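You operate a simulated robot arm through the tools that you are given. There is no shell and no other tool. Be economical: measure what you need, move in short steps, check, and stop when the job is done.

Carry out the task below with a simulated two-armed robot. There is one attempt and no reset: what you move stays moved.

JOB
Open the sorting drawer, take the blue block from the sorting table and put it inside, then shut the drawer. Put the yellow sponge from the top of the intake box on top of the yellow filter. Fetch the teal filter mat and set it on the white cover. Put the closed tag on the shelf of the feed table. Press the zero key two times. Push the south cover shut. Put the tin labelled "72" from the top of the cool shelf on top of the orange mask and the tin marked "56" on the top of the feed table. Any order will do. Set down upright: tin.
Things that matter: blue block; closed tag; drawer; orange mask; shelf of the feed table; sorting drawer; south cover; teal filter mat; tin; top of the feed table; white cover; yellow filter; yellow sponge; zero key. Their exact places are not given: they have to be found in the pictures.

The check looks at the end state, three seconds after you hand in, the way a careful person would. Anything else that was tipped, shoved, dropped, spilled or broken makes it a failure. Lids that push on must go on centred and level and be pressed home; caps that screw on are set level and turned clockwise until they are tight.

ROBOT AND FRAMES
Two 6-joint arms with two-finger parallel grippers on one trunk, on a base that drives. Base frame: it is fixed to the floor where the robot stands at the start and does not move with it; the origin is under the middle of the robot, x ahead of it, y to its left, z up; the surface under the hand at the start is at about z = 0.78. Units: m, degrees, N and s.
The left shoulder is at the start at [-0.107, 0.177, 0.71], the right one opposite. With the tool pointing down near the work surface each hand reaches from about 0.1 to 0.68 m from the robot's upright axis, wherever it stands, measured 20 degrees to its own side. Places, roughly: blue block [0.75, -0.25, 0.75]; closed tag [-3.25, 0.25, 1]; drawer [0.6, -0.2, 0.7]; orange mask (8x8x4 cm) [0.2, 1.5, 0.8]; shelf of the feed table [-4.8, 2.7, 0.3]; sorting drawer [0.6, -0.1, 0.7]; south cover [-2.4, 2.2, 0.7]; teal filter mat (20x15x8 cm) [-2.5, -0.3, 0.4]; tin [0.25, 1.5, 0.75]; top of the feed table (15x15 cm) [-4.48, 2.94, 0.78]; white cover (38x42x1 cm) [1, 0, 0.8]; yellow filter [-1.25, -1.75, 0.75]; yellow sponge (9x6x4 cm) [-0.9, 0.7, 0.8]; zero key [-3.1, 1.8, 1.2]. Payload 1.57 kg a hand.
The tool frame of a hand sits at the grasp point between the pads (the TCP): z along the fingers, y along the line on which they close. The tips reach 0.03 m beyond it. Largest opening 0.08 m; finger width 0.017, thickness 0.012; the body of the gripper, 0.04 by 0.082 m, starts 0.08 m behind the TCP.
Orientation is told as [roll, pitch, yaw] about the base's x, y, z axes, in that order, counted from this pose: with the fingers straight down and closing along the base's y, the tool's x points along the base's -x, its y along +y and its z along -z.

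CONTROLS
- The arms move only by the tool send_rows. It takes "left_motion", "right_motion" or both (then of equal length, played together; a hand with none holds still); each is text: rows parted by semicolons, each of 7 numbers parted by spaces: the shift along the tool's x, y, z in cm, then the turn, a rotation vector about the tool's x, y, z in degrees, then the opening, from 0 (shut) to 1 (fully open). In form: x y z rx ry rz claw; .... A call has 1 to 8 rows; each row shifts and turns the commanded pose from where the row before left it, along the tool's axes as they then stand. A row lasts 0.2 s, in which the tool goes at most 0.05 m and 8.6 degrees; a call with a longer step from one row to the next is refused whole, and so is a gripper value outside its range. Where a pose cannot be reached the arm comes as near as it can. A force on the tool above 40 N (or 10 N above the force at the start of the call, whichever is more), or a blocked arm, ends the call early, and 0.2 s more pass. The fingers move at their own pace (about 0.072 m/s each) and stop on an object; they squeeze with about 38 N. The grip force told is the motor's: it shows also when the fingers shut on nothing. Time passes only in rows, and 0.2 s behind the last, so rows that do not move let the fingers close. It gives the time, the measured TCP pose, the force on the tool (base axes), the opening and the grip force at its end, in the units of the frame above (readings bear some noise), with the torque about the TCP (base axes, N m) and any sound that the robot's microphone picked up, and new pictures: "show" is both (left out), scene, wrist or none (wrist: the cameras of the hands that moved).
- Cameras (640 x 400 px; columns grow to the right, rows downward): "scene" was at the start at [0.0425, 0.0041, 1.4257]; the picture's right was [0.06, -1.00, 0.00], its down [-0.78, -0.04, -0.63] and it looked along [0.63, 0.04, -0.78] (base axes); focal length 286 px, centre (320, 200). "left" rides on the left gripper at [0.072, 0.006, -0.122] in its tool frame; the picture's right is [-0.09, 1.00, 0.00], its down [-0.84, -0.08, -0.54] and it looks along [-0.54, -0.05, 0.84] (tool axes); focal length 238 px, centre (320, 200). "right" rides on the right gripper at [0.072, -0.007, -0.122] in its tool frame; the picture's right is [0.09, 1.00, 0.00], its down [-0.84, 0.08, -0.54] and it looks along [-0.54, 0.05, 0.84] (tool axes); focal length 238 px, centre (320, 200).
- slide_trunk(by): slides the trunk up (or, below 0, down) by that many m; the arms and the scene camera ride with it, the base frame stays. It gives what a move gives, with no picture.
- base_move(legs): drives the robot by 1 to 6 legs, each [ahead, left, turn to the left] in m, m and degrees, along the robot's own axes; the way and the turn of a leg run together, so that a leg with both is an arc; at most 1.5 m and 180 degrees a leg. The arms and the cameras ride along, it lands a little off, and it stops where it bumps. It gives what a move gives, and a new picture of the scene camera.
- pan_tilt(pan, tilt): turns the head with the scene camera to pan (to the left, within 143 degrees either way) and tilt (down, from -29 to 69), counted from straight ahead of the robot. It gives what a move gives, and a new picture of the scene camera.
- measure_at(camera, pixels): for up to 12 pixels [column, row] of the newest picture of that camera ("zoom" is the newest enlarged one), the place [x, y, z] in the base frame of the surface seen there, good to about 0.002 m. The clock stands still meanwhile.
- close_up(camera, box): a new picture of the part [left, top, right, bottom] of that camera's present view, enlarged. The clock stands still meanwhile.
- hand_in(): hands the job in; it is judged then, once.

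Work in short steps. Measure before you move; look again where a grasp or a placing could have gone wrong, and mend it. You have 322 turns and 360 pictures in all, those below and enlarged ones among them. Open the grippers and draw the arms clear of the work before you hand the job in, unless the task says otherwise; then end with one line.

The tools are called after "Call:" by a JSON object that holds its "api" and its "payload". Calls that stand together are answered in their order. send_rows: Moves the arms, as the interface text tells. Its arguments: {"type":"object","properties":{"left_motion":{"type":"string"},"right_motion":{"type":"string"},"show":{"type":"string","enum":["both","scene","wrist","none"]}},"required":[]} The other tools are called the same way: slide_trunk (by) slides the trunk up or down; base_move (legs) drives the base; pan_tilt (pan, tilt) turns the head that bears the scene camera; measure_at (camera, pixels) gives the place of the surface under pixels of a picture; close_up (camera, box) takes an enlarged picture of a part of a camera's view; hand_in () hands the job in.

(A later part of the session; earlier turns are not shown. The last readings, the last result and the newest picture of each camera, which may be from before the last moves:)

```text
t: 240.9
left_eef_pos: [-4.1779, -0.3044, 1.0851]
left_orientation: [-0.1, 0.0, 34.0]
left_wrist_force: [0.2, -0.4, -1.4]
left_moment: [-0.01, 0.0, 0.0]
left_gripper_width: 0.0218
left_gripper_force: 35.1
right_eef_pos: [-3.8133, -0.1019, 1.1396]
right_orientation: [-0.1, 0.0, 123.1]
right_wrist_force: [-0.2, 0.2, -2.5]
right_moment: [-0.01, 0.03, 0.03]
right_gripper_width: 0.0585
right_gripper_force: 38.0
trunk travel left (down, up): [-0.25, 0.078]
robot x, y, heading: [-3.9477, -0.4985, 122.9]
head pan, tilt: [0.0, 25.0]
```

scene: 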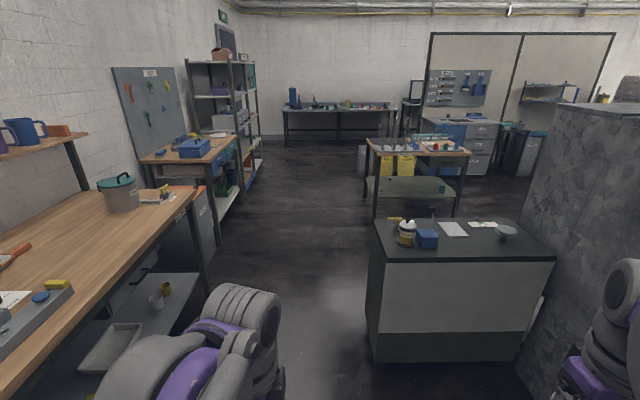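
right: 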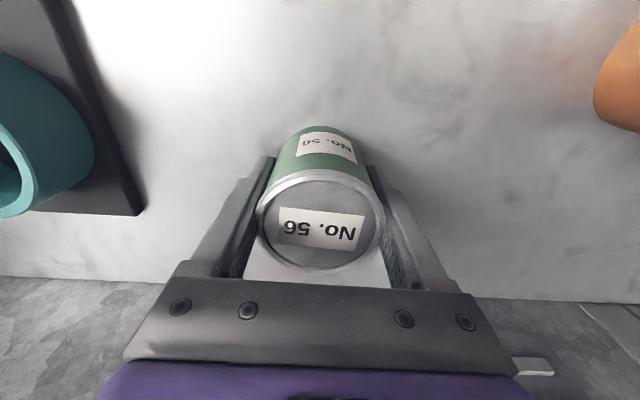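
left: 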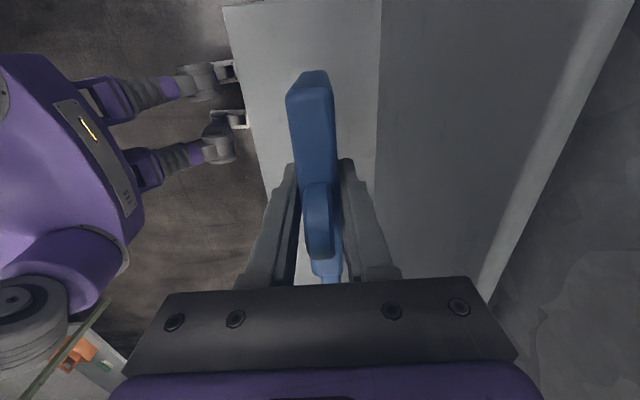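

A wooden table with a shelf stands near (415,150). I measure it and the aisle.

Call:
{"api": "measure_at", "payload": {"camera": "scene", "pixels": [[400, 148], [460, 152], [368, 140], [410, 190], [440, 180], [372, 205], [455, 210], [375, 330], [372, 222], [550, 255], [215, 240], [365, 155]]}}

Call:
{"api": "close_up", "payload": {"camera": "scene", "box": [340, 110, 500, 220]}}

```text
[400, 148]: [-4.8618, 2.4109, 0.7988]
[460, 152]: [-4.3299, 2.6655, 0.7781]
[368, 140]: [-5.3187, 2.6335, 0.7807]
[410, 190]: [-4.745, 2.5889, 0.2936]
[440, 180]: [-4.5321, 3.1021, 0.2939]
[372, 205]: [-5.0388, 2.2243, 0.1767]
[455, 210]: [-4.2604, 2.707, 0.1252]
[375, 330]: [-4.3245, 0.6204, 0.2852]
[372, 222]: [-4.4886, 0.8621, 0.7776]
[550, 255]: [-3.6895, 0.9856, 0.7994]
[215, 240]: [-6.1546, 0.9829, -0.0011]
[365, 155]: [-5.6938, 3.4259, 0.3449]
```

```text
3.64 times, centred on (420, 165) of scene
```

zoom: 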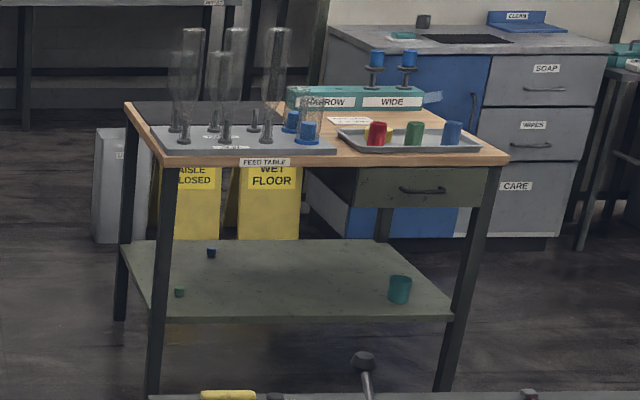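

That is the FEED TABLE, with its shelf at z 0.294. I drive down the left aisle, past the counter, then move right in front of the table.

Call:
{"api": "base_move", "payload": {"legs": [[0, 0.17, 0], [1.3, 0, 0], [0.8, 0, 0]]}}

```text
t: 253.1
left_eef_pos: [-5.4783, 1.3588, 1.0857]
left_orientation: [-0.2, -0.1, 34.7]
left_wrist_force: [0.3, -1.0, -1.1]
left_moment: [-0.01, 0.02, -0.01]
left_gripper_width: 0.0216
left_gripper_force: 34.5
right_eef_pos: [-5.1152, 1.565, 1.1394]
right_orientation: [0.0, 0.0, 123.6]
right_wrist_force: [0.6, -0.4, -1.8]
right_moment: [0.03, -0.01, 0.0]
right_gripper_width: 0.0585
right_gripper_force: 38.2
trunk travel left (down, up): [-0.25, 0.078]
robot x, y, heading: [-5.2455, 1.1689, 123.7]
head pan, tilt: [0.0, 25.0]
```

scene: 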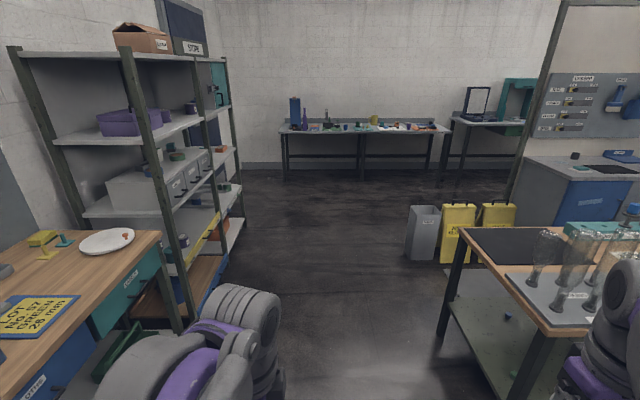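

I slide right to stand before the feed table.

Call:
{"api": "base_move", "payload": {"legs": [[0, -0.6, 0], [0, -0.5, 0]]}}

Call:
{"api": "pan_tilt", "payload": {"pan": 0, "tilt": 40}}

```text
t: 263.3
left_eef_pos: [-4.5706, 1.9671, 1.086]
left_orientation: [-0.1, 0.0, 35.0]
left_wrist_force: [-0.9, -0.4, -1.0]
left_moment: [0.0, -0.03, 0.01]
left_gripper_width: 0.0216
left_gripper_force: 34.8
right_eef_pos: [-4.2091, 2.1741, 1.1402]
right_orientation: [-0.1, 0.0, 123.9]
right_wrist_force: [-0.3, -0.2, -3.1]
right_moment: [-0.03, 0.0, -0.02]
right_gripper_width: 0.0584
right_gripper_force: 38.2
trunk travel left (down, up): [-0.25, 0.078]
robot x, y, heading: [-4.3377, 1.7723, 123.7]
head pan, tilt: [0.0, 25.0]
```

scene: 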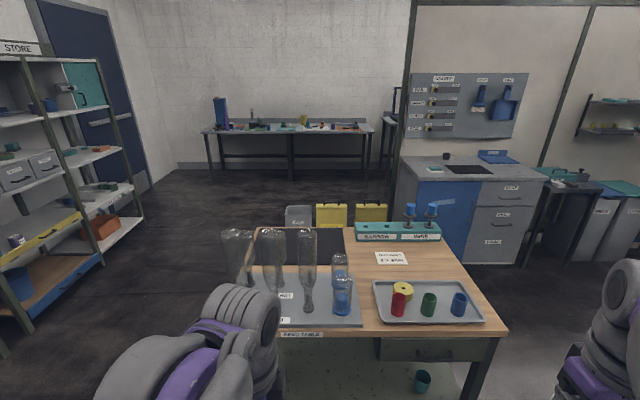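

```text
t: 264.0
left_eef_pos: [-4.5696, 1.9667, 1.0862]
left_orientation: [0.0, 0.0, 35.0]
left_wrist_force: [0.6, -0.2, -2.1]
left_moment: [-0.01, 0.02, -0.02]
left_gripper_width: 0.0216
left_gripper_force: 35.0
right_eef_pos: [-4.2097, 2.1728, 1.1393]
right_orientation: [0.1, 0.0, 124.1]
right_wrist_force: [0.4, 0.0, -2.5]
right_moment: [-0.04, 0.03, -0.02]
right_gripper_width: 0.0583
right_gripper_force: 37.8
trunk travel left (down, up): [-0.25, 0.078]
robot x, y, heading: [-4.3396, 1.7772, 124.2]
head pan, tilt: [0.0, 40.0]
```

scene: 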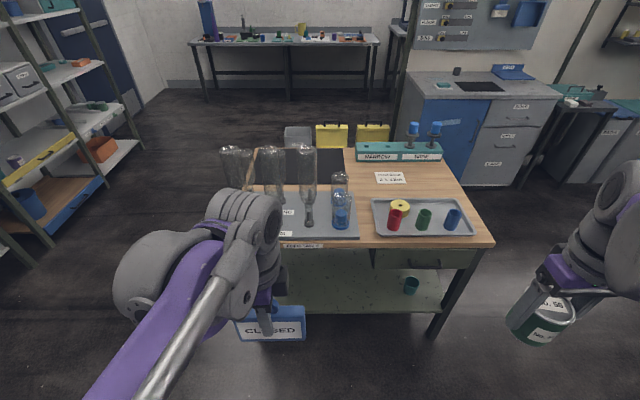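

I measure the tabletop's free area and shelf edges.

Call:
{"api": "measure_at", "payload": {"camera": "scene", "pixels": [[435, 180], [490, 240], [455, 190], [390, 178], [370, 160], [372, 233], [380, 200], [350, 280], [320, 310], [440, 310], [300, 280], [330, 244]]}}

Call:
{"api": "close_up", "payload": {"camera": "scene", "box": [220, 130, 500, 340]}}

```text
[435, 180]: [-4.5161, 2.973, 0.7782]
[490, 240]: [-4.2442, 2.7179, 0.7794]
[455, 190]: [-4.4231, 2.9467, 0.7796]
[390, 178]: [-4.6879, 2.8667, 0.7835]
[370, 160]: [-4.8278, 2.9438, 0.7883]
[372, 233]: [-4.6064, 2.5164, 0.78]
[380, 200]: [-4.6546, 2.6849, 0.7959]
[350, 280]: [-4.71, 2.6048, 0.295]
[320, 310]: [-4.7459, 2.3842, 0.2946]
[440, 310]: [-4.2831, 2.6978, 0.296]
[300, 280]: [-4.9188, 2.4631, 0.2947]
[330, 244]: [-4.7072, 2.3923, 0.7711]
```

```text
1.90 times, centred on (360, 235) of scene
```

zoom: 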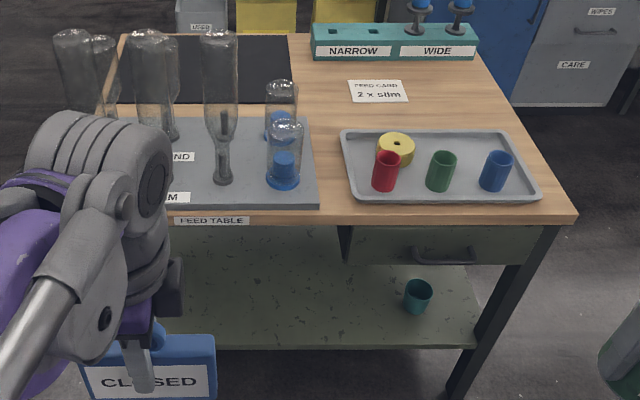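

Shelf front edge lies at the same line as the tabletop edge. I'll place the tag first: lower the trunk fully.

Call:
{"api": "slide_trunk", "payload": {"by": -0.25}}

Call:
{"api": "send_rows", "payload": {"left_motion": "0 0 0 -8.4 0 0 0.1; 0 0 0 -8.4 0 0 0.1; 0 0 0 -8.4 0 0 0.1; 0 0 0 -8.4 0 0 0.1; 0 0 0 0 0 0 0.1", "show": "scene"}}

```text
t: 266.6
left_eef_pos: [-4.5695, 1.9666, 0.8359]
left_orientation: [-0.1, -0.1, 35.0]
left_wrist_force: [0.2, 0.5, -2.2]
left_moment: [0.02, -0.04, 0.0]
left_gripper_width: 0.0217
left_gripper_force: 34.5
right_eef_pos: [-4.2102, 2.1745, 0.8903]
right_orientation: [0.1, -0.1, 124.1]
right_wrist_force: [0.4, -0.1, -2.9]
right_moment: [-0.04, -0.01, 0.02]
right_gripper_width: 0.0583
right_gripper_force: 37.6
trunk travel left (down, up): [0.0, 0.328]
robot x, y, heading: [-4.3351, 1.7798, 123.9]
head pan, tilt: [0.0, 40.0]
```

```text
t: 267.8
left_eef_pos: [-4.5703, 1.9657, 0.8359]
left_orientation: [33.6, 0.0, 35.0]
left_wrist_force: [0.5, 0.2, -1.8]
left_moment: [0.01, -0.01, -0.01]
left_gripper_width: 0.0214
left_gripper_force: 34.7
right_eef_pos: [-4.2094, 2.1748, 0.889]
right_orientation: [-0.1, 0.0, 124.1]
right_wrist_force: [-0.6, -0.7, -2.4]
right_moment: [-0.03, -0.01, -0.02]
right_gripper_width: 0.0584
right_gripper_force: 37.9
trunk travel left (down, up): [0.0, 0.328]
robot x, y, heading: [-4.3361, 1.7785, 124.1]
head pan, tilt: [0.0, 40.0]
```

scene: 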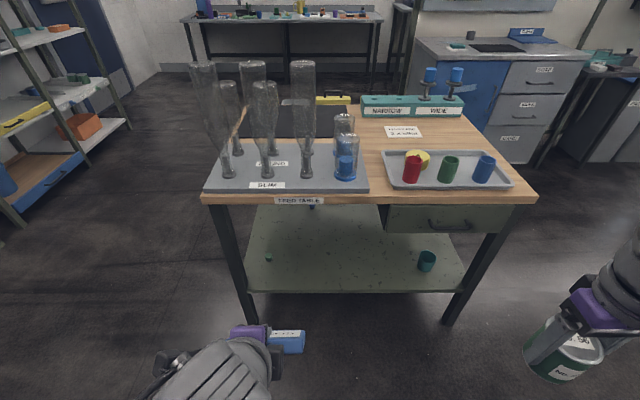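

Tilt works and the tag swings forward. Now I descend straight down in front of the table.

Call:
{"api": "send_rows", "payload": {"left_motion": "0 -2.21 3.33 0 0 0 0.1; 0 -2.21 3.33 0 0 0 0.1; 0 -2.21 3.33 0 0 0 0.1; 0 -2.21 3.33 0 0 0 0.1; 0 -2.21 3.33 0 0 0 0.1; 0 -2.21 3.33 0 0 0 0.1; 0 -2.21 3.33 0 0 0 0.1; 0 0 0 0 0 0 0.1", "show": "scene"}}

```text
t: 269.6
left_eef_pos: [-4.5704, 1.967, 0.555]
left_orientation: [33.5, 0.0, 35.0]
left_wrist_force: [0.2, 1.3, -1.5]
left_moment: [-0.02, 0.0, 0.0]
left_gripper_width: 0.0217
left_gripper_force: 34.5
right_eef_pos: [-4.2093, 2.1735, 0.8895]
right_orientation: [0.0, 0.0, 124.1]
right_wrist_force: [0.7, -0.3, -1.7]
right_moment: [0.02, -0.01, 0.0]
right_gripper_width: 0.0583
right_gripper_force: 38.3
trunk travel left (down, up): [0.0, 0.328]
robot x, y, heading: [-4.3383, 1.777, 124.0]
head pan, tilt: [0.0, 40.0]
```

scene: 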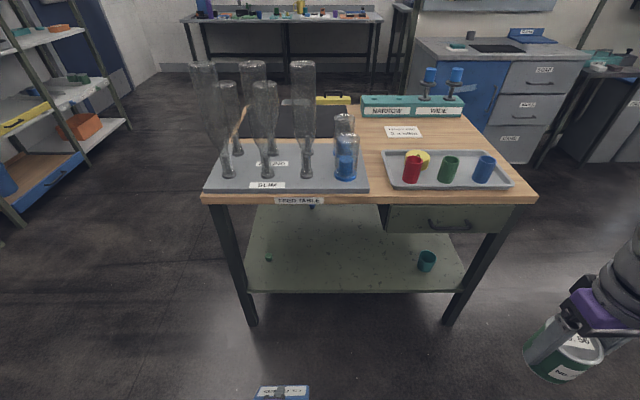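

I move the hand 14 cm ahead and 4 cm left (clear of the feet), then tilt a further 25°.

Call:
{"api": "send_rows", "payload": {"left_motion": "1 2.92 1.93 0 0 0 0.1; 1 2.92 1.93 0 0 0 0.1; 1 2.92 1.93 0 0 0 0.1; 1 2.92 1.93 0 0 0 0.1; 0 0 0 -8.4 0 0 0.1; 0 0 0 -8.4 0 0 0.1; 0 0 0 -8.4 0 0 0.1; 0 0 0 0 0 0 0.1", "show": "scene"}}

```text
t: 271.4
left_eef_pos: [-4.6839, 2.0581, 0.5546]
left_orientation: [58.8, 0.0, 34.9]
left_wrist_force: [-0.4, 0.9, -1.6]
left_moment: [-0.05, -0.01, 0.01]
left_gripper_width: 0.0217
left_gripper_force: 34.3
right_eef_pos: [-4.2083, 2.1751, 0.8893]
right_orientation: [0.0, 0.1, 124.0]
right_wrist_force: [0.0, 0.0, -2.5]
right_moment: [0.0, -0.04, 0.02]
right_gripper_width: 0.0584
right_gripper_force: 38.1
trunk travel left (down, up): [0.0, 0.328]
robot x, y, heading: [-4.3348, 1.7785, 124.0]
head pan, tilt: [0.0, 40.0]
```

scene: 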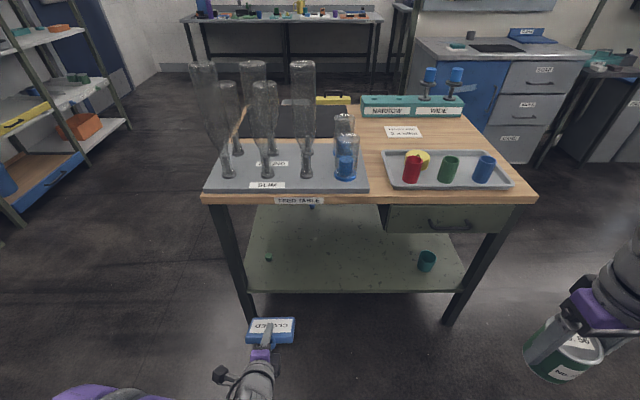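

I measure small items on the shelf to choose a free spot.

Call:
{"api": "measure_at", "payload": {"camera": "scene", "pixels": [[268, 258], [312, 208], [427, 262], [340, 288], [345, 270], [270, 290], [420, 288], [268, 325]]}}

```text
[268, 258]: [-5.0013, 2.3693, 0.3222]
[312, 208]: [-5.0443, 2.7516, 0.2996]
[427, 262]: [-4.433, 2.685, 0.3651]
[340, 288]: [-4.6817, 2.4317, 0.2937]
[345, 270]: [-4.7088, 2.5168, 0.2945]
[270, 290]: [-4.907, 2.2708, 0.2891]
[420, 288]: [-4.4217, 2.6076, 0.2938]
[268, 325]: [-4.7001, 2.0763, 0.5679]
```

I go 8 cm ahead and descend to about z 0.36 before driving in.

Call:
{"api": "send_rows", "payload": {"left_motion": "0 2.07 3.42 0 0 0 0.1; 0 2.07 3.42 0 0 0 0.1; 0 -3.33 2.02 0 0 0 0.1; 0 -3.33 2.02 0 0 0 0.1; 0 -3.33 2.02 0 0 0 0.1; 0 -3.33 2.02 0 0 0 0.1; 0 -2.8 1.7 0 0 0 0.1; 0 0 0 0 0 0 0.1", "show": "scene"}}

```text
t: 273.2
left_eef_pos: [-4.7462, 2.1556, 0.3878]
left_orientation: [58.7, 0.0, 34.9]
left_wrist_force: [0.6, 0.2, -1.5]
left_moment: [-0.02, -0.02, 0.03]
left_gripper_width: 0.0215
left_gripper_force: 34.7
left hand out of reach, approached as far as the arm can: row 5, 6, 7
right_eef_pos: [-4.2085, 2.1745, 0.8901]
right_orientation: [0.1, 0.0, 123.9]
right_wrist_force: [-0.4, 0.3, -1.7]
right_moment: [-0.02, -0.04, 0.01]
right_gripper_width: 0.0585
right_gripper_force: 37.7
trunk travel left (down, up): [0.0, 0.328]
robot x, y, heading: [-4.3354, 1.7741, 124.0]
head pan, tilt: [0.0, 40.0]
```

scene: 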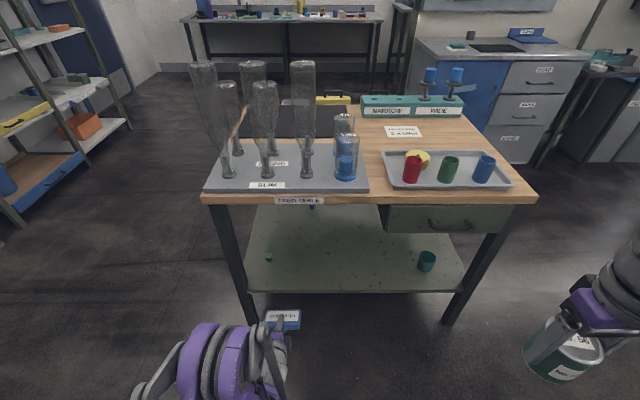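

At this tilt the wrist reaches its lower limit at z 0.39. I tilt back 14° so that the tag tip can get lower.

Call:
{"api": "send_rows", "payload": {"left_motion": "0 2.5 -1.5 0 0 0 0.1; 0 0 0 7 0 0 0.1; 0 0 0 7 0 0 0.1; 0 0 0 0 0 0 0.1", "show": "none"}}

```text
t: 274.2
left_eef_pos: [-4.7467, 2.156, 0.4142]
left_orientation: [44.7, 0.0, 35.1]
left_wrist_force: [0.1, -0.1, -2.4]
left_moment: [-0.05, -0.01, -0.02]
left_gripper_width: 0.0215
left_gripper_force: 34.5
right_eef_pos: [-4.2099, 2.1742, 0.8894]
right_orientation: [0.0, 0.0, 124.1]
right_wrist_force: [-0.4, -1.3, -2.3]
right_moment: [-0.01, -0.01, -0.01]
right_gripper_width: 0.0586
right_gripper_force: 38.2
trunk travel left (down, up): [0.0, 0.328]
robot x, y, heading: [-4.3382, 1.779, 124.0]
head pan, tilt: [0.0, 40.0]
```

Now I drive right 0.19 and ahead 0.24 to bring the tag over the shelf.

Call:
{"api": "base_move", "payload": {"legs": [[0, -0.19, 0], [0.24, 0, 0]]}}

Call:
{"api": "pan_tilt", "payload": {"pan": 10, "tilt": 60}}

```text
t: 277.9
left_eef_pos: [-4.7231, 2.4586, 0.4155]
left_orientation: [44.7, 0.0, 35.1]
left_wrist_force: [0.9, 0.4, -1.9]
left_moment: [-0.02, -0.05, -0.01]
left_gripper_width: 0.0216
left_gripper_force: 34.8
right_eef_pos: [-4.1854, 2.4775, 0.8894]
right_orientation: [0.0, 0.0, 124.0]
right_wrist_force: [-0.1, 0.2, -2.2]
right_moment: [-0.01, -0.02, 0.02]
right_gripper_width: 0.0584
right_gripper_force: 38.4
trunk travel left (down, up): [0.0, 0.328]
robot x, y, heading: [-4.3123, 2.0817, 123.9]
head pan, tilt: [0.0, 40.0]
```

scene: 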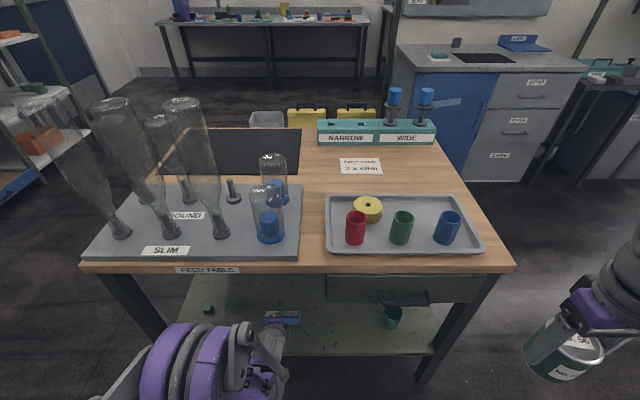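

```text
t: 278.7
left_eef_pos: [-4.7235, 2.4597, 0.4156]
left_orientation: [44.7, 0.1, 34.9]
left_wrist_force: [-0.6, 0.3, -1.9]
left_moment: [-0.05, -0.03, -0.01]
left_gripper_width: 0.0213
left_gripper_force: 34.7
right_eef_pos: [-4.1863, 2.4777, 0.8895]
right_orientation: [0.0, 0.1, 124.0]
right_wrist_force: [0.2, -0.4, -2.9]
right_moment: [0.01, -0.05, -0.03]
right_gripper_width: 0.0586
right_gripper_force: 37.4
trunk travel left (down, up): [0.0, 0.328]
robot x, y, heading: [-4.315, 2.0812, 124.0]
head pan, tilt: [10.0, 60.0]
```

scene: 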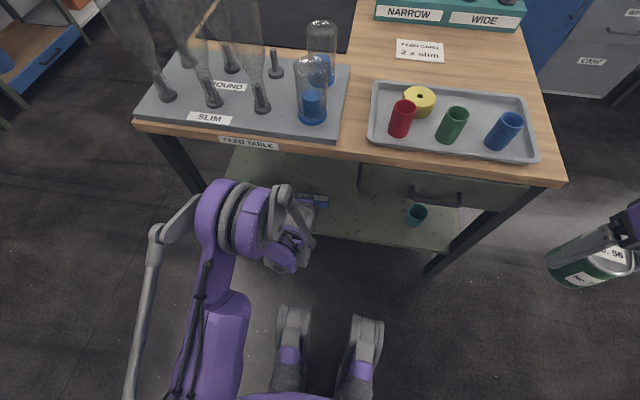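

Tag hangs above the shelf, TCP 5.7 cm inside the edge. I lower 5.3 cm straight down.

Call:
{"api": "send_rows", "payload": {"left_motion": "0 -1.41 1.42 0 0 0 0.1; 0 -1.41 1.42 0 0 0 0.1; 0 -0.9 0.92 0 0 0 0.1; 0 0 0 0 0 0 0.1", "show": "wrist"}}

```text
t: 279.7
left_eef_pos: [-4.7229, 2.4602, 0.3632]
left_orientation: [44.7, -0.1, 35.0]
left_wrist_force: [1.3, -0.4, -2.0]
left_moment: [-0.03, 0.0, 0.01]
left_gripper_width: 0.0214
left_gripper_force: 34.8
right_eef_pos: [-4.1843, 2.4772, 0.889]
right_orientation: [0.0, 0.0, 124.0]
right_wrist_force: [0.8, 0.2, -2.5]
right_moment: [0.0, 0.02, 0.02]
right_gripper_width: 0.0584
right_gripper_force: 37.8
trunk travel left (down, up): [0.0, 0.328]
robot x, y, heading: [-4.3169, 2.0855, 123.8]
head pan, tilt: [10.0, 60.0]
```

left: 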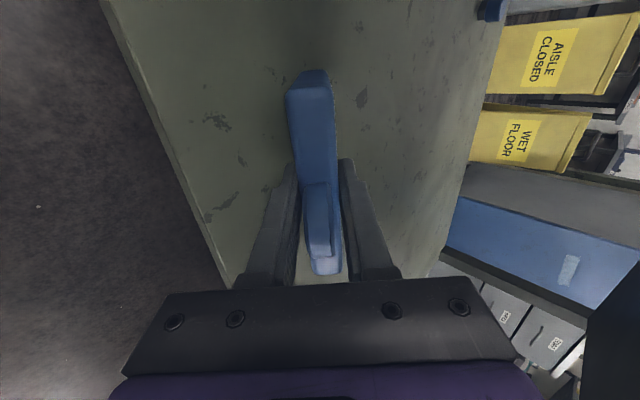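

I want the whole tag inside the edge after it falls flat, so I drive 5 cm further in, then touch down.

Call:
{"api": "base_move", "payload": {"legs": [[0.05, 0, 0]]}}

Call:
{"api": "send_rows", "payload": {"left_motion": "0 -0.35 0.35 0 0 0 0.1; 0 -0.2 0.2 0 0 0 0.1; 0 0 0 0 0 0 0.1", "show": "wrist"}}

```text
t: 280.6
left_eef_pos: [-4.7508, 2.5011, 0.3626]
left_orientation: [44.8, 0.0, 35.1]
left_wrist_force: [-0.3, 0.1, -0.8]
left_moment: [-0.04, -0.06, -0.01]
left_gripper_width: 0.0216
left_gripper_force: 35.0
right_eef_pos: [-4.2139, 2.518, 0.8893]
right_orientation: [0.1, 0.0, 124.0]
right_wrist_force: [0.1, -0.5, -1.8]
right_moment: [-0.01, -0.06, 0.0]
right_gripper_width: 0.0583
right_gripper_force: 37.7
trunk travel left (down, up): [0.0, 0.328]
robot x, y, heading: [-4.3393, 2.1182, 124.1]
head pan, tilt: [10.0, 60.0]
```

scene: 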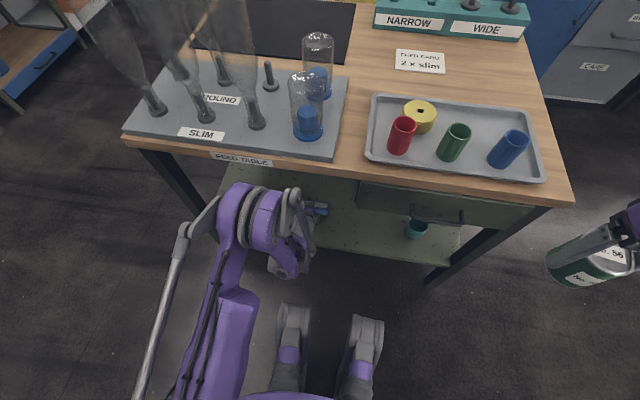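

```text
t: 281.4
left_eef_pos: [-4.7497, 2.5007, 0.3559]
left_orientation: [44.9, 0.0, 35.0]
left_wrist_force: [2.7, -4.2, 22.8]
left_moment: [0.83, 0.26, -0.05]
left_gripper_width: 0.0214
left_gripper_force: 34.6
right_eef_pos: [-4.2118, 2.5172, 0.89]
right_orientation: [-0.1, 0.0, 124.0]
right_wrist_force: [0.6, -0.3, -2.8]
right_moment: [0.04, 0.01, -0.02]
right_gripper_width: 0.0584
right_gripper_force: 37.7
trunk travel left (down, up): [0.0, 0.328]
robot x, y, heading: [-4.3433, 2.1229, 123.9]
head pan, tilt: [10.0, 60.0]
```

left: 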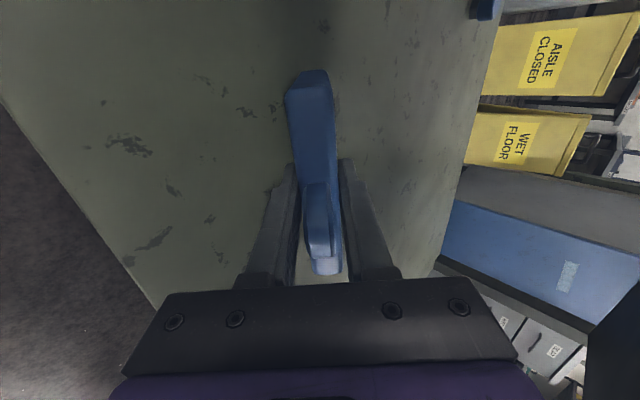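

The tag's lower edge touches the shelf (23 N). I ease up 3 mm, open so it reclines on the lower finger, then slide straight back.

Call:
{"api": "send_rows", "payload": {"left_motion": "0 0.25 -0.25 0 0 0 0.1; 0 0 0 0 0 0 0.4; 0 0 0 0 0 0 0.7; 0 0 0 0 0 0 0.9; 0 0 0 0 0 0 0.9", "show": "wrist"}}

```text
t: 282.6
left_eef_pos: [-4.7506, 2.4998, 0.3592]
left_orientation: [44.6, 0.0, 35.1]
left_wrist_force: [0.8, -0.4, -0.8]
left_moment: [0.01, 0.02, -0.02]
left_gripper_width: 0.0725
left_gripper_force: 0.1
right_eef_pos: [-4.2141, 2.5178, 0.89]
right_orientation: [-0.1, 0.0, 124.2]
right_wrist_force: [0.4, -0.5, -1.8]
right_moment: [0.01, 0.0, 0.04]
right_gripper_width: 0.0583
right_gripper_force: 37.8
trunk travel left (down, up): [0.0, 0.328]
robot x, y, heading: [-4.3444, 2.1181, 123.9]
head pan, tilt: [10.0, 60.0]
```

left: 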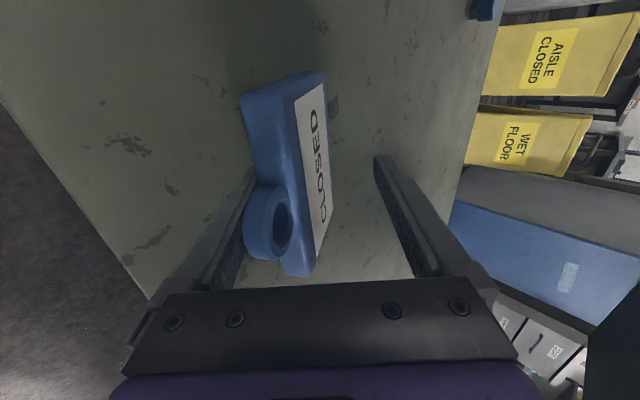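

The tag reclines on the lower finger as intended. I withdraw straight back.

Call:
{"api": "send_rows", "payload": {"left_motion": "0 -1.4 -1.42 0 0 0 0.9; 0 -2.1 -2.13 0 0 0 0.9; 0 -2.1 -2.13 0 0 0 0.9; 0 -2.1 -2.13 0 0 0 0.9; 0 0 0 0 0 0 0.9", "show": "wrist"}}

```text
t: 283.8
left_eef_pos: [-4.7133, 2.46, 0.3866]
left_orientation: [44.7, 0.0, 35.0]
left_wrist_force: [0.4, -1.3, -0.7]
left_moment: [-0.01, -0.01, -0.03]
left_gripper_width: 0.0723
left_gripper_force: 0.6
left hand out of reach, approached as far as the arm can: row 2, 3, 4
right_eef_pos: [-4.2143, 2.5183, 0.8892]
right_orientation: [0.0, 0.1, 124.1]
right_wrist_force: [0.4, -0.5, -2.2]
right_moment: [-0.01, -0.02, 0.0]
right_gripper_width: 0.0582
right_gripper_force: 38.5
trunk travel left (down, up): [0.0, 0.328]
robot x, y, heading: [-4.3441, 2.1212, 124.1]
head pan, tilt: [10.0, 60.0]
```

left: 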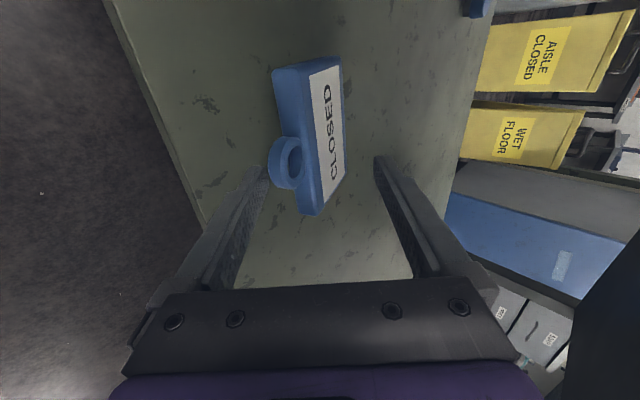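

The tag seems flat now. I withdraw the hand by backing the base.

Call:
{"api": "base_move", "payload": {"legs": [[-0.2, 0, 0]]}}

Call:
{"api": "close_up", "payload": {"camera": "left", "box": [140, 0, 500, 240]}}

```text
t: 285.4
left_eef_pos: [-4.6021, 2.2947, 0.3881]
left_orientation: [44.7, 0.0, 34.8]
left_wrist_force: [0.0, -0.3, -0.7]
left_moment: [0.0, 0.0, 0.0]
left_gripper_width: 0.0719
left_gripper_force: 0.1
right_eef_pos: [-4.1016, 2.3532, 0.8895]
right_orientation: [0.1, -0.1, 123.9]
right_wrist_force: [-1.0, 0.2, -1.4]
right_moment: [0.0, -0.02, 0.03]
right_gripper_width: 0.0582
right_gripper_force: 37.9
trunk travel left (down, up): [0.0, 0.328]
robot x, y, heading: [-4.2319, 1.9567, 124.1]
head pan, tilt: [10.0, 60.0]
```

scene: 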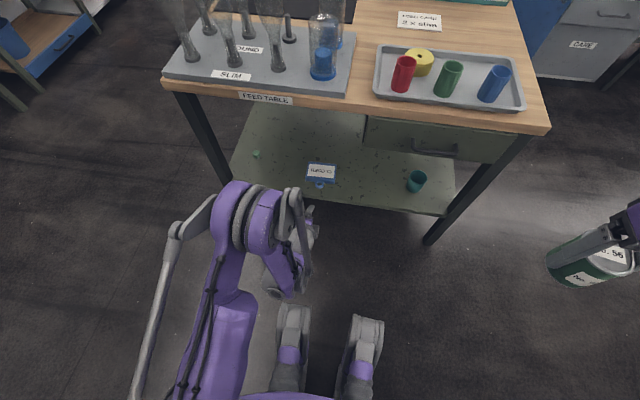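

```text
1.67 times, centred on (320, 120) of left
```

zoom: 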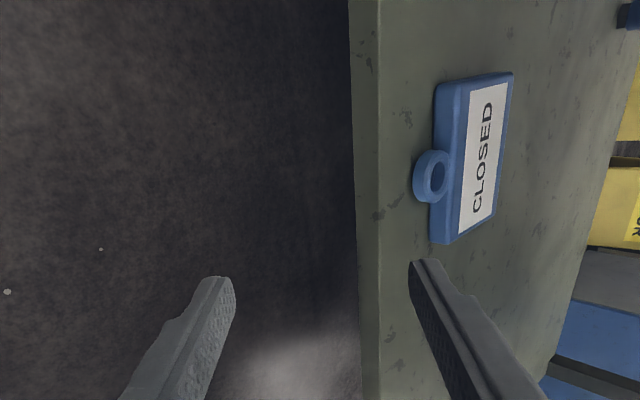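

The tag lies flat on the shelf. I raise the left hand, clear of the table, and undo its tilt.

Call:
{"api": "send_rows", "payload": {"left_motion": "0 2.8 -2.84 0 0 0 0.9; 0 2.8 -2.84 0 0 0 0.9; 0 2.8 -2.84 0 0 0 0.9; 0 2.8 -2.84 0 0 0 0.9; 0 2.8 -2.84 8.4 0 0 0.9; 0 0 0 8.4 0 0 0.9; 0 0 0 8.4 0 0 0.9; 0 0 0 8.4 0 0 0.9", "show": "none"}}

Call:
{"api": "send_rows", "payload": {"left_motion": "0 0 0 8.4 0 0 0.9; 0 0 0 2.7 0 0 0.9; 0 -2 -3 0 0 0 0.9; 0 -2 -3 0 0 0 0.9; 0 -2 -3 0 0 0 0.9; 0 -2 -3 0 0 0 0.9; 0 -2 -3 0 0 0 1; 0 0 -3 0 0 0 1", "show": "none"}}

Call:
{"api": "slide_trunk", "payload": {"by": 0.2}}

```text
t: 287.2
left_eef_pos: [-4.6019, 2.2952, 0.5856]
left_orientation: [10.9, 0.0, 34.9]
left_wrist_force: [0.0, 0.7, 1.0]
left_moment: [-0.01, 0.04, -0.01]
left_gripper_width: 0.0718
left_gripper_force: 0.1
right_eef_pos: [-4.1005, 2.3532, 0.889]
right_orientation: [-0.1, 0.0, 123.9]
right_wrist_force: [-0.3, 0.4, -3.4]
right_moment: [-0.02, 0.0, 0.0]
right_gripper_width: 0.0585
right_gripper_force: 37.5
trunk travel left (down, up): [0.0, 0.328]
robot x, y, heading: [-4.2315, 1.9547, 124.0]
head pan, tilt: [10.0, 60.0]
```

```text
t: 289.0
left_eef_pos: [-4.5439, 2.213, 0.7659]
left_orientation: [0.1, 0.0, 34.8]
left_wrist_force: [-0.5, 0.3, 1.0]
left_moment: [0.01, -0.02, 0.01]
left_gripper_width: 0.0798
left_gripper_force: 0.0
right_eef_pos: [-4.1016, 2.3531, 0.889]
right_orientation: [0.0, -0.1, 123.9]
right_wrist_force: [1.0, 1.1, -2.2]
right_moment: [-0.02, 0.01, 0.03]
right_gripper_width: 0.0586
right_gripper_force: 38.1
trunk travel left (down, up): [0.0, 0.328]
robot x, y, heading: [-4.2271, 1.9554, 123.9]
head pan, tilt: [10.0, 60.0]
```

```text
t: 291.2
left_eef_pos: [-4.5438, 2.2117, 0.9665]
left_orientation: [-0.2, -0.1, 34.9]
left_wrist_force: [0.4, 0.4, -0.5]
left_moment: [0.0, -0.02, 0.02]
left_gripper_width: 0.0801
left_gripper_force: 0.0
right_eef_pos: [-4.1009, 2.3536, 1.09]
right_orientation: [0.1, 0.0, 123.9]
right_wrist_force: [-0.4, 0.1, -2.5]
right_moment: [0.01, 0.01, 0.0]
right_gripper_width: 0.0585
right_gripper_force: 37.7
trunk travel left (down, up): [-0.2, 0.128]
robot x, y, heading: [-4.229, 1.9587, 123.9]
head pan, tilt: [10.0, 60.0]
```

I pull the left hand back, then drive to a stand for placing tin 56 at the table's right rear.

Call:
{"api": "send_rows", "payload": {"left_motion": "0 -3.5 -2 0 0 0 1; 0 -3.5 -2 0 0 0 1; 0 -3.5 -2 0 0 0 1; 0 -3.5 0 0 0 0 1", "show": "none"}}

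Call:
{"api": "base_move", "payload": {"legs": [[0, -0.14, -0.7], [0.39, 0, 0]]}}

Call:
{"api": "pan_tilt", "payload": {"pan": -10, "tilt": 50}}

```text
t: 292.2
left_eef_pos: [-4.4641, 2.0965, 1.027]
left_orientation: [0.0, -0.1, 34.9]
left_wrist_force: [0.5, 0.0, 0.6]
left_moment: [0.02, 0.0, 0.0]
left_gripper_width: 0.0799
left_gripper_force: 0.1
right_eef_pos: [-4.1015, 2.3525, 1.0898]
right_orientation: [-0.2, 0.0, 123.8]
right_wrist_force: [-0.1, -0.4, -3.1]
right_moment: [0.04, 0.01, -0.02]
right_gripper_width: 0.0586
right_gripper_force: 37.8
trunk travel left (down, up): [-0.2, 0.128]
robot x, y, heading: [-4.2344, 1.9569, 124.1]
head pan, tilt: [10.0, 60.0]
```

```text
t: 296.1
left_eef_pos: [-4.561, 2.5046, 1.027]
left_orientation: [-0.1, 0.1, 34.4]
left_wrist_force: [0.1, 0.7, -0.1]
left_moment: [-0.03, -0.01, -0.04]
left_gripper_width: 0.0799
left_gripper_force: 0.1
right_eef_pos: [-4.1961, 2.7572, 1.0893]
right_orientation: [0.0, 0.0, 123.4]
right_wrist_force: [0.4, 0.7, -2.3]
right_moment: [-0.01, 0.0, 0.03]
right_gripper_width: 0.0586
right_gripper_force: 37.8
trunk travel left (down, up): [-0.2, 0.128]
robot x, y, heading: [-4.326, 2.3597, 123.6]
head pan, tilt: [10.0, 60.0]
```

scene: 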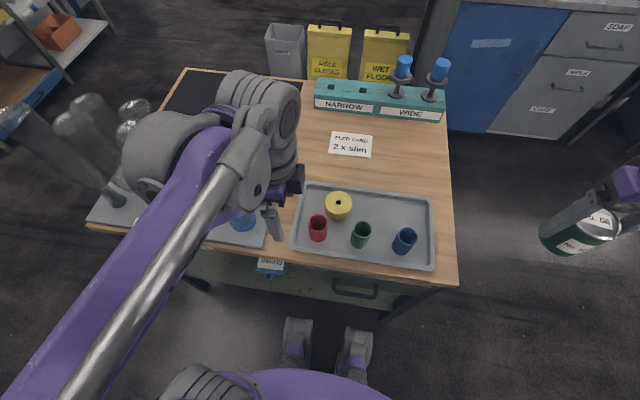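

```text
t: 297.0
left_eef_pos: [-4.5622, 2.5039, 1.0276]
left_orientation: [0.0, 0.0, 34.4]
left_wrist_force: [-1.0, 0.4, -0.2]
left_moment: [0.0, -0.03, 0.03]
left_gripper_width: 0.0801
left_gripper_force: 0.0
right_eef_pos: [-4.1957, 2.7569, 1.0897]
right_orientation: [0.0, 0.0, 123.3]
right_wrist_force: [0.3, -0.5, -2.1]
right_moment: [-0.02, -0.01, -0.03]
right_gripper_width: 0.0586
right_gripper_force: 37.9
trunk travel left (down, up): [-0.2, 0.128]
robot x, y, heading: [-4.3283, 2.3624, 123.6]
head pan, tilt: [-10.0, 50.0]
```

scene: 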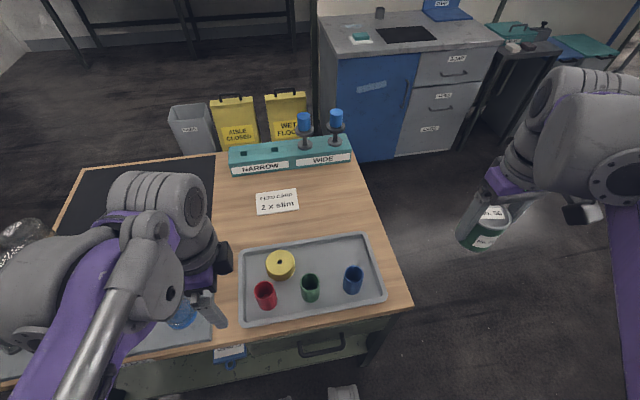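

I measure the free area behind the tray.

Call:
{"api": "measure_at", "payload": {"camera": "scene", "pixels": [[335, 200], [325, 180], [370, 210], [330, 232], [300, 195], [345, 160], [350, 235]]}}

```text
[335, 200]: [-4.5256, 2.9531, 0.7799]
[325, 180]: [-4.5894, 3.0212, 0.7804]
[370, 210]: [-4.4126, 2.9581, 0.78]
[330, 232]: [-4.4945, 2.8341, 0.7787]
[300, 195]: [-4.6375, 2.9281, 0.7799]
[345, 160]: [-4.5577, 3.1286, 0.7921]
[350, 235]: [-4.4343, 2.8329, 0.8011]
```

Target spot (-4.485,2.945) is clear. I carry the tin there while lowering to about 0.95.

Call:
{"api": "send_rows", "payload": {"right_motion": "-3.6 1.72 2.4 0 0 0 0.5; -3.6 1.72 2.4 0 0 0 0.5; -3.6 1.72 2.4 0 0 0 0.5; -3.6 1.72 2.4 0 0 0 0.5; -4.2 1.72 1.2 0 0 0 0.5; -4.2 1.72 1.2 0 0 0 0.5; -4.2 1.74 1 0 0 0 0.5; -4.3 1.74 1 0 0 0 0.5", "show": "both"}}

```text
t: 298.8
left_eef_pos: [-4.5625, 2.5052, 1.0277]
left_orientation: [-0.2, 0.0, 34.5]
left_wrist_force: [-0.5, 0.5, 0.1]
left_moment: [-0.01, -0.03, 0.01]
left_gripper_width: 0.0803
left_gripper_force: 0.0
right_eef_pos: [-4.4858, 2.9438, 0.9493]
right_orientation: [0.0, 0.1, 123.4]
right_wrist_force: [0.4, 0.1, -2.1]
right_moment: [-0.04, -0.02, 0.01]
right_gripper_width: 0.0587
right_gripper_force: 37.8
trunk travel left (down, up): [-0.2, 0.128]
robot x, y, heading: [-4.3265, 2.361, 123.4]
head pan, tilt: [-10.0, 50.0]
```

scene: 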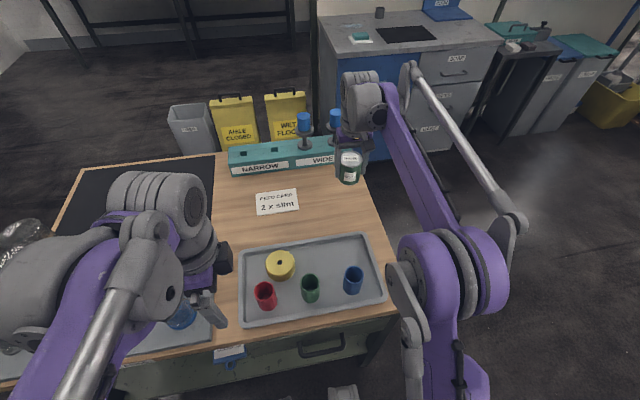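
right: 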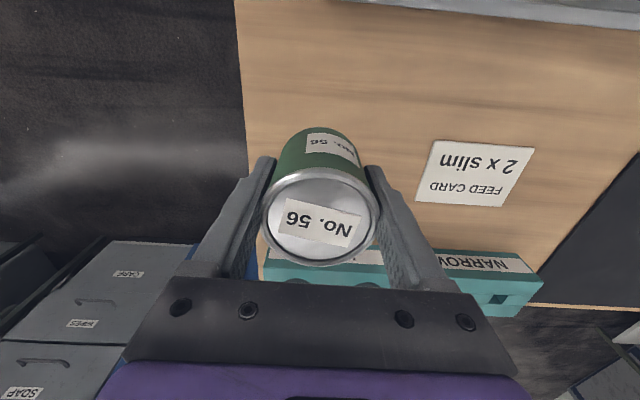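

I lower to just above the tabletop.

Call:
{"api": "send_rows", "payload": {"right_motion": "0 0 4 0 0 0 0.5; 0 0 4 0 0 0 0.5; 0 0 3 0 0 0 0.5; 0 0 1.2 0 0 0 0.5; 0 0 0.5 0 0 0 0.5; 0 0 0 0 0 0 0.5", "show": "wrist"}}

```text
t: 300.2
left_eef_pos: [-4.5621, 2.5037, 1.0284]
left_orientation: [0.0, 0.1, 34.4]
left_wrist_force: [-0.5, -0.2, -0.1]
left_moment: [-0.02, 0.01, 0.05]
left_gripper_width: 0.0801
left_gripper_force: 0.0
right_eef_pos: [-4.4849, 2.9403, 0.8255]
right_orientation: [0.0, -0.1, 123.4]
right_wrist_force: [-1.5, 4.0, 31.9]
right_moment: [0.02, 0.17, 0.01]
right_gripper_width: 0.0588
right_gripper_force: 37.9
trunk travel left (down, up): [-0.2, 0.128]
robot x, y, heading: [-4.3289, 2.3633, 123.5]
head pan, tilt: [-10.0, 50.0]
```

right: 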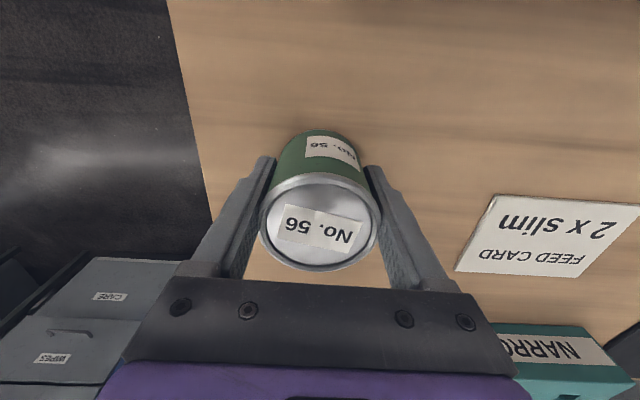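

The tin is in contact (32 N). I ease up 3 mm, release and lift.

Call:
{"api": "send_rows", "payload": {"right_motion": "0 0 -0.3 0 0 0 0.5; 0 0 0 0 0 0 0.8; 0 0 0 0 0 0 1; 0 0 0 0 0 0 1; 0 0 -3 0 0 0 1; 0 0 -4 0 0 0 1; 0 0 -4 0 0 0 1; 0 0 0 0 0 0 1", "show": "both"}}

```text
t: 302.0
left_eef_pos: [-4.5616, 2.5045, 1.0273]
left_orientation: [0.0, 0.1, 34.4]
left_wrist_force: [0.3, 0.4, 0.4]
left_moment: [0.0, -0.02, -0.02]
left_gripper_width: 0.0799
left_gripper_force: 0.0
right_eef_pos: [-4.4854, 2.9408, 0.9359]
right_orientation: [0.0, 0.1, 123.4]
right_wrist_force: [0.8, 0.0, -0.5]
right_moment: [0.0, -0.02, 0.02]
right_gripper_width: 0.0799
right_gripper_force: 0.1
trunk travel left (down, up): [-0.2, 0.128]
robot x, y, heading: [-4.3296, 2.3621, 123.5]
head pan, tilt: [-10.0, 50.0]
```

scene: 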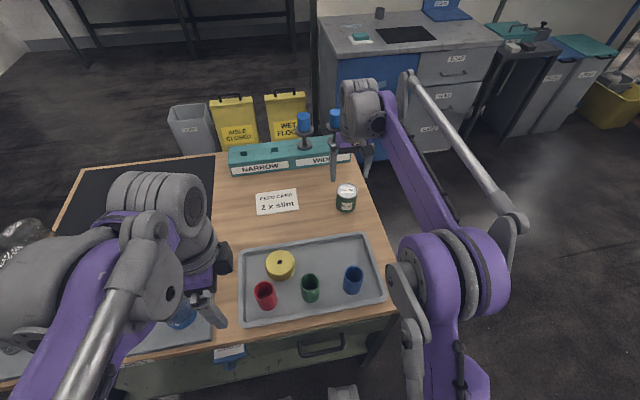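
right: 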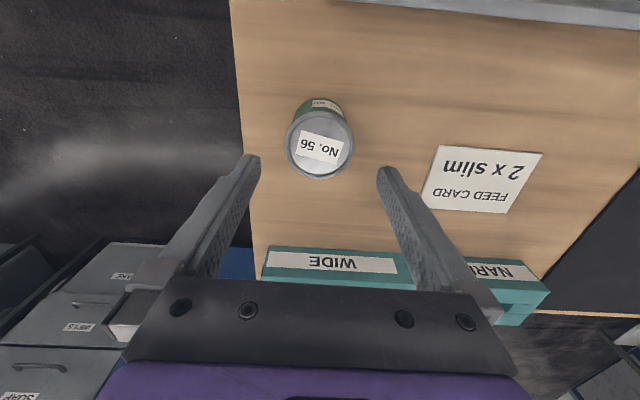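

Tin 56 stands upright. I retract the right hand, back off, and turn to look for the zero key and south cover.

Call:
{"api": "send_rows", "payload": {"right_motion": "0 0 -4 0 0 0 1; 4 0 -1 0 0 0 1; 4 0 -1 0 0 0 1; 4 0 0 0 0 0 1; 4 0 0 0 0 0 1; 4 0 0 0 0 0 1; 4 0 0 0 0 0 1", "left_motion": "0 0 0 0 0 -8.4 1; 0 0 0 0 0 -8.4 1; 0 0 0 0 0 -8.4 1; 0 0 0 0 0 -8.4 1; 0 0 0 0 0 -8.4 1; 0 0 0 0 0 -8.4 1; 0 0 0 0 0 -8.4 1", "show": "none"}}

Call:
{"api": "base_move", "payload": {"legs": [[-0.5, 0, 0], [0, 0, -90]]}}

Call:
{"api": "pan_tilt", "payload": {"pan": 0, "tilt": 20}}

```text
t: 303.6
left_eef_pos: [-4.5598, 2.5032, 1.0273]
left_orientation: [-0.1, -0.1, 93.2]
left_wrist_force: [-0.4, -0.1, 0.3]
left_moment: [0.04, -0.02, 0.01]
left_gripper_width: 0.0798
left_gripper_force: 0.0
right_eef_pos: [-4.3508, 2.7392, 0.9949]
right_orientation: [0.0, -0.1, 123.3]
right_wrist_force: [-0.1, 0.4, 0.1]
right_moment: [0.03, 0.01, 0.03]
right_gripper_width: 0.0797
right_gripper_force: 0.1
trunk travel left (down, up): [-0.2, 0.128]
robot x, y, heading: [-4.3302, 2.3627, 123.4]
head pan, tilt: [-10.0, 50.0]
```

```text
t: 310.4
left_eef_pos: [-3.906, 2.1729, 1.0271]
left_orientation: [0.0, 0.0, 2.4]
left_wrist_force: [-0.2, -0.2, -0.3]
left_moment: [0.0, 0.0, -0.01]
left_gripper_width: 0.0798
left_gripper_force: 0.0
right_eef_pos: [-3.6717, 1.9607, 0.9938]
right_orientation: [0.0, 0.1, 32.9]
right_wrist_force: [-0.4, 0.0, 0.0]
right_moment: [0.02, 0.0, -0.03]
right_gripper_width: 0.0799
right_gripper_force: 0.0
trunk travel left (down, up): [-0.2, 0.128]
robot x, y, heading: [-4.0485, 1.9425, 33.0]
head pan, tilt: [-10.0, 50.0]
```

scene: 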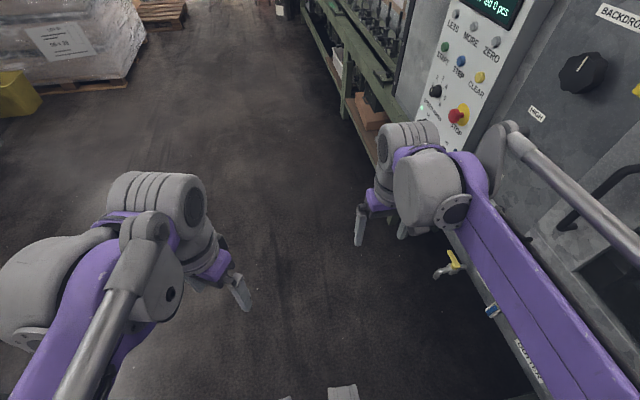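

```text
t: 311.3
left_eef_pos: [-3.9056, 2.1737, 1.0275]
left_orientation: [-0.1, 0.0, 2.4]
left_wrist_force: [-0.2, 0.4, 0.0]
left_moment: [-0.01, 0.01, -0.04]
left_gripper_width: 0.0801
left_gripper_force: 0.0
right_eef_pos: [-3.6712, 1.9617, 0.995]
right_orientation: [0.0, 0.0, 32.7]
right_wrist_force: [1.1, 0.3, -0.3]
right_moment: [-0.01, 0.02, -0.03]
right_gripper_width: 0.0801
right_gripper_force: 0.1
trunk travel left (down, up): [-0.2, 0.128]
robot x, y, heading: [-4.054, 1.9418, 32.9]
head pan, tilt: [0.0, 20.0]
```

scene: 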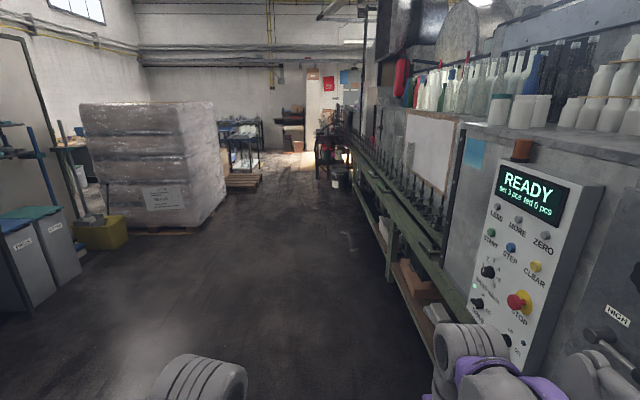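

The control panel has a ZERO key at (546,236). I zoom and measure it and the panel.

Call:
{"api": "close_up", "payload": {"camera": "scene", "box": [460, 150, 620, 350]}}

Call:
{"api": "measure_at", "payload": {"camera": "scene", "pixels": [[546, 236], [519, 220], [496, 208], [536, 266], [511, 248], [490, 232], [540, 200], [580, 200], [550, 300], [400, 260], [430, 280]]}}

```text
2.00 times, centred on (540, 250) of scene
```

zoom: 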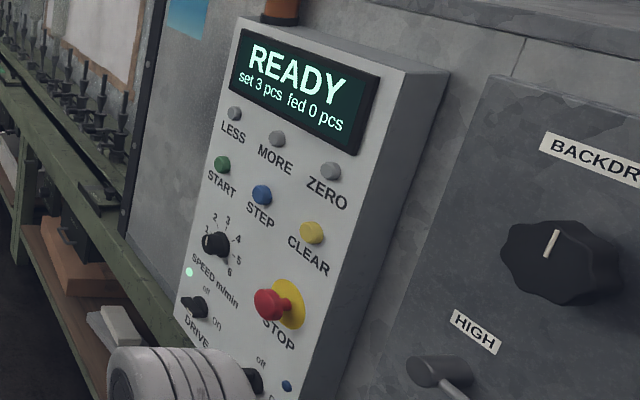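

```text
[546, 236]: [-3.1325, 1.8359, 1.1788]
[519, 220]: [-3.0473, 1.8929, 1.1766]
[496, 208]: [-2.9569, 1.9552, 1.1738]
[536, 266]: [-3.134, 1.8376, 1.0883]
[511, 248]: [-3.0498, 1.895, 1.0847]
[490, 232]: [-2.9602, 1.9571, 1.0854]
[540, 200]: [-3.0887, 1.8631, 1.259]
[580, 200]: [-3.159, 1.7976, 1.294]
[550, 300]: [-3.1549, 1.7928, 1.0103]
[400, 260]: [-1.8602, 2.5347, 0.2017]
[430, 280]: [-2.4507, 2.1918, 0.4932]
```

ZERO is at (-3.1325,1.836,1.179), facing the aisle. I drive alongside and turn to face the panel.

Call:
{"api": "base_move", "payload": {"legs": [[0.85, 0.05, 0], [0, 0, -90]]}}

Call:
{"api": "pan_tilt", "payload": {"pan": -15, "tilt": 25}}

```text
t: 319.6
left_eef_pos: [-3.1298, 2.2954, 1.0269]
left_orientation: [0.0, 0.0, -87.3]
left_wrist_force: [-0.2, 0.8, 0.2]
left_moment: [-0.02, 0.05, 0.02]
left_gripper_width: 0.0798
left_gripper_force: 0.1
right_eef_pos: [-3.342, 2.0601, 0.9942]
right_orientation: [0.0, 0.0, -57.0]
right_wrist_force: [0.0, 0.1, 0.7]
right_moment: [0.0, 0.0, -0.03]
right_gripper_width: 0.08
right_gripper_force: 0.2
trunk travel left (down, up): [-0.2, 0.128]
robot x, y, heading: [-3.3619, 2.4372, -57.0]
head pan, tilt: [0.0, 20.0]
```

scene: 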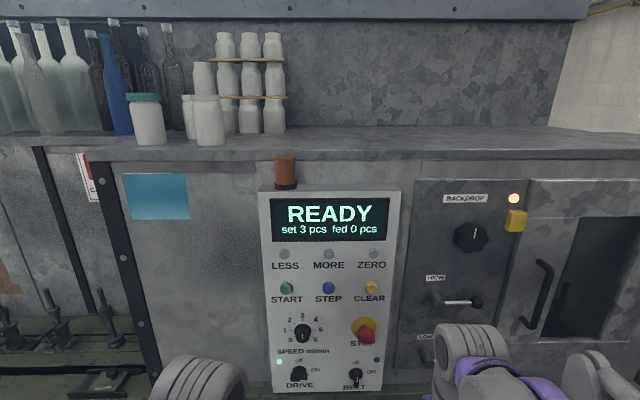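

```text
t: 320.4
left_eef_pos: [-3.1302, 2.2951, 1.0275]
left_orientation: [-0.1, 0.1, -87.3]
left_wrist_force: [1.0, 0.2, -0.1]
left_moment: [0.01, 0.02, -0.02]
left_gripper_width: 0.0802
left_gripper_force: 0.1
right_eef_pos: [-3.3413, 2.0599, 0.9949]
right_orientation: [0.0, 0.0, -57.1]
right_wrist_force: [0.6, 0.2, 0.3]
right_moment: [-0.02, 0.03, -0.01]
right_gripper_width: 0.08
right_gripper_force: 0.1
trunk travel left (down, up): [-0.2, 0.128]
robot x, y, heading: [-3.3626, 2.4431, -57.1]
head pan, tilt: [-15.0, 25.0]
```

scene: 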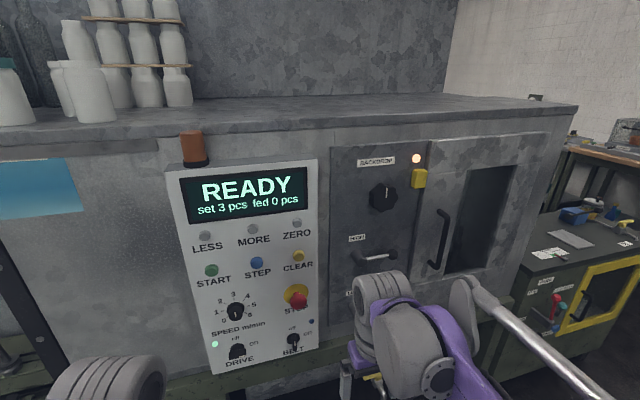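

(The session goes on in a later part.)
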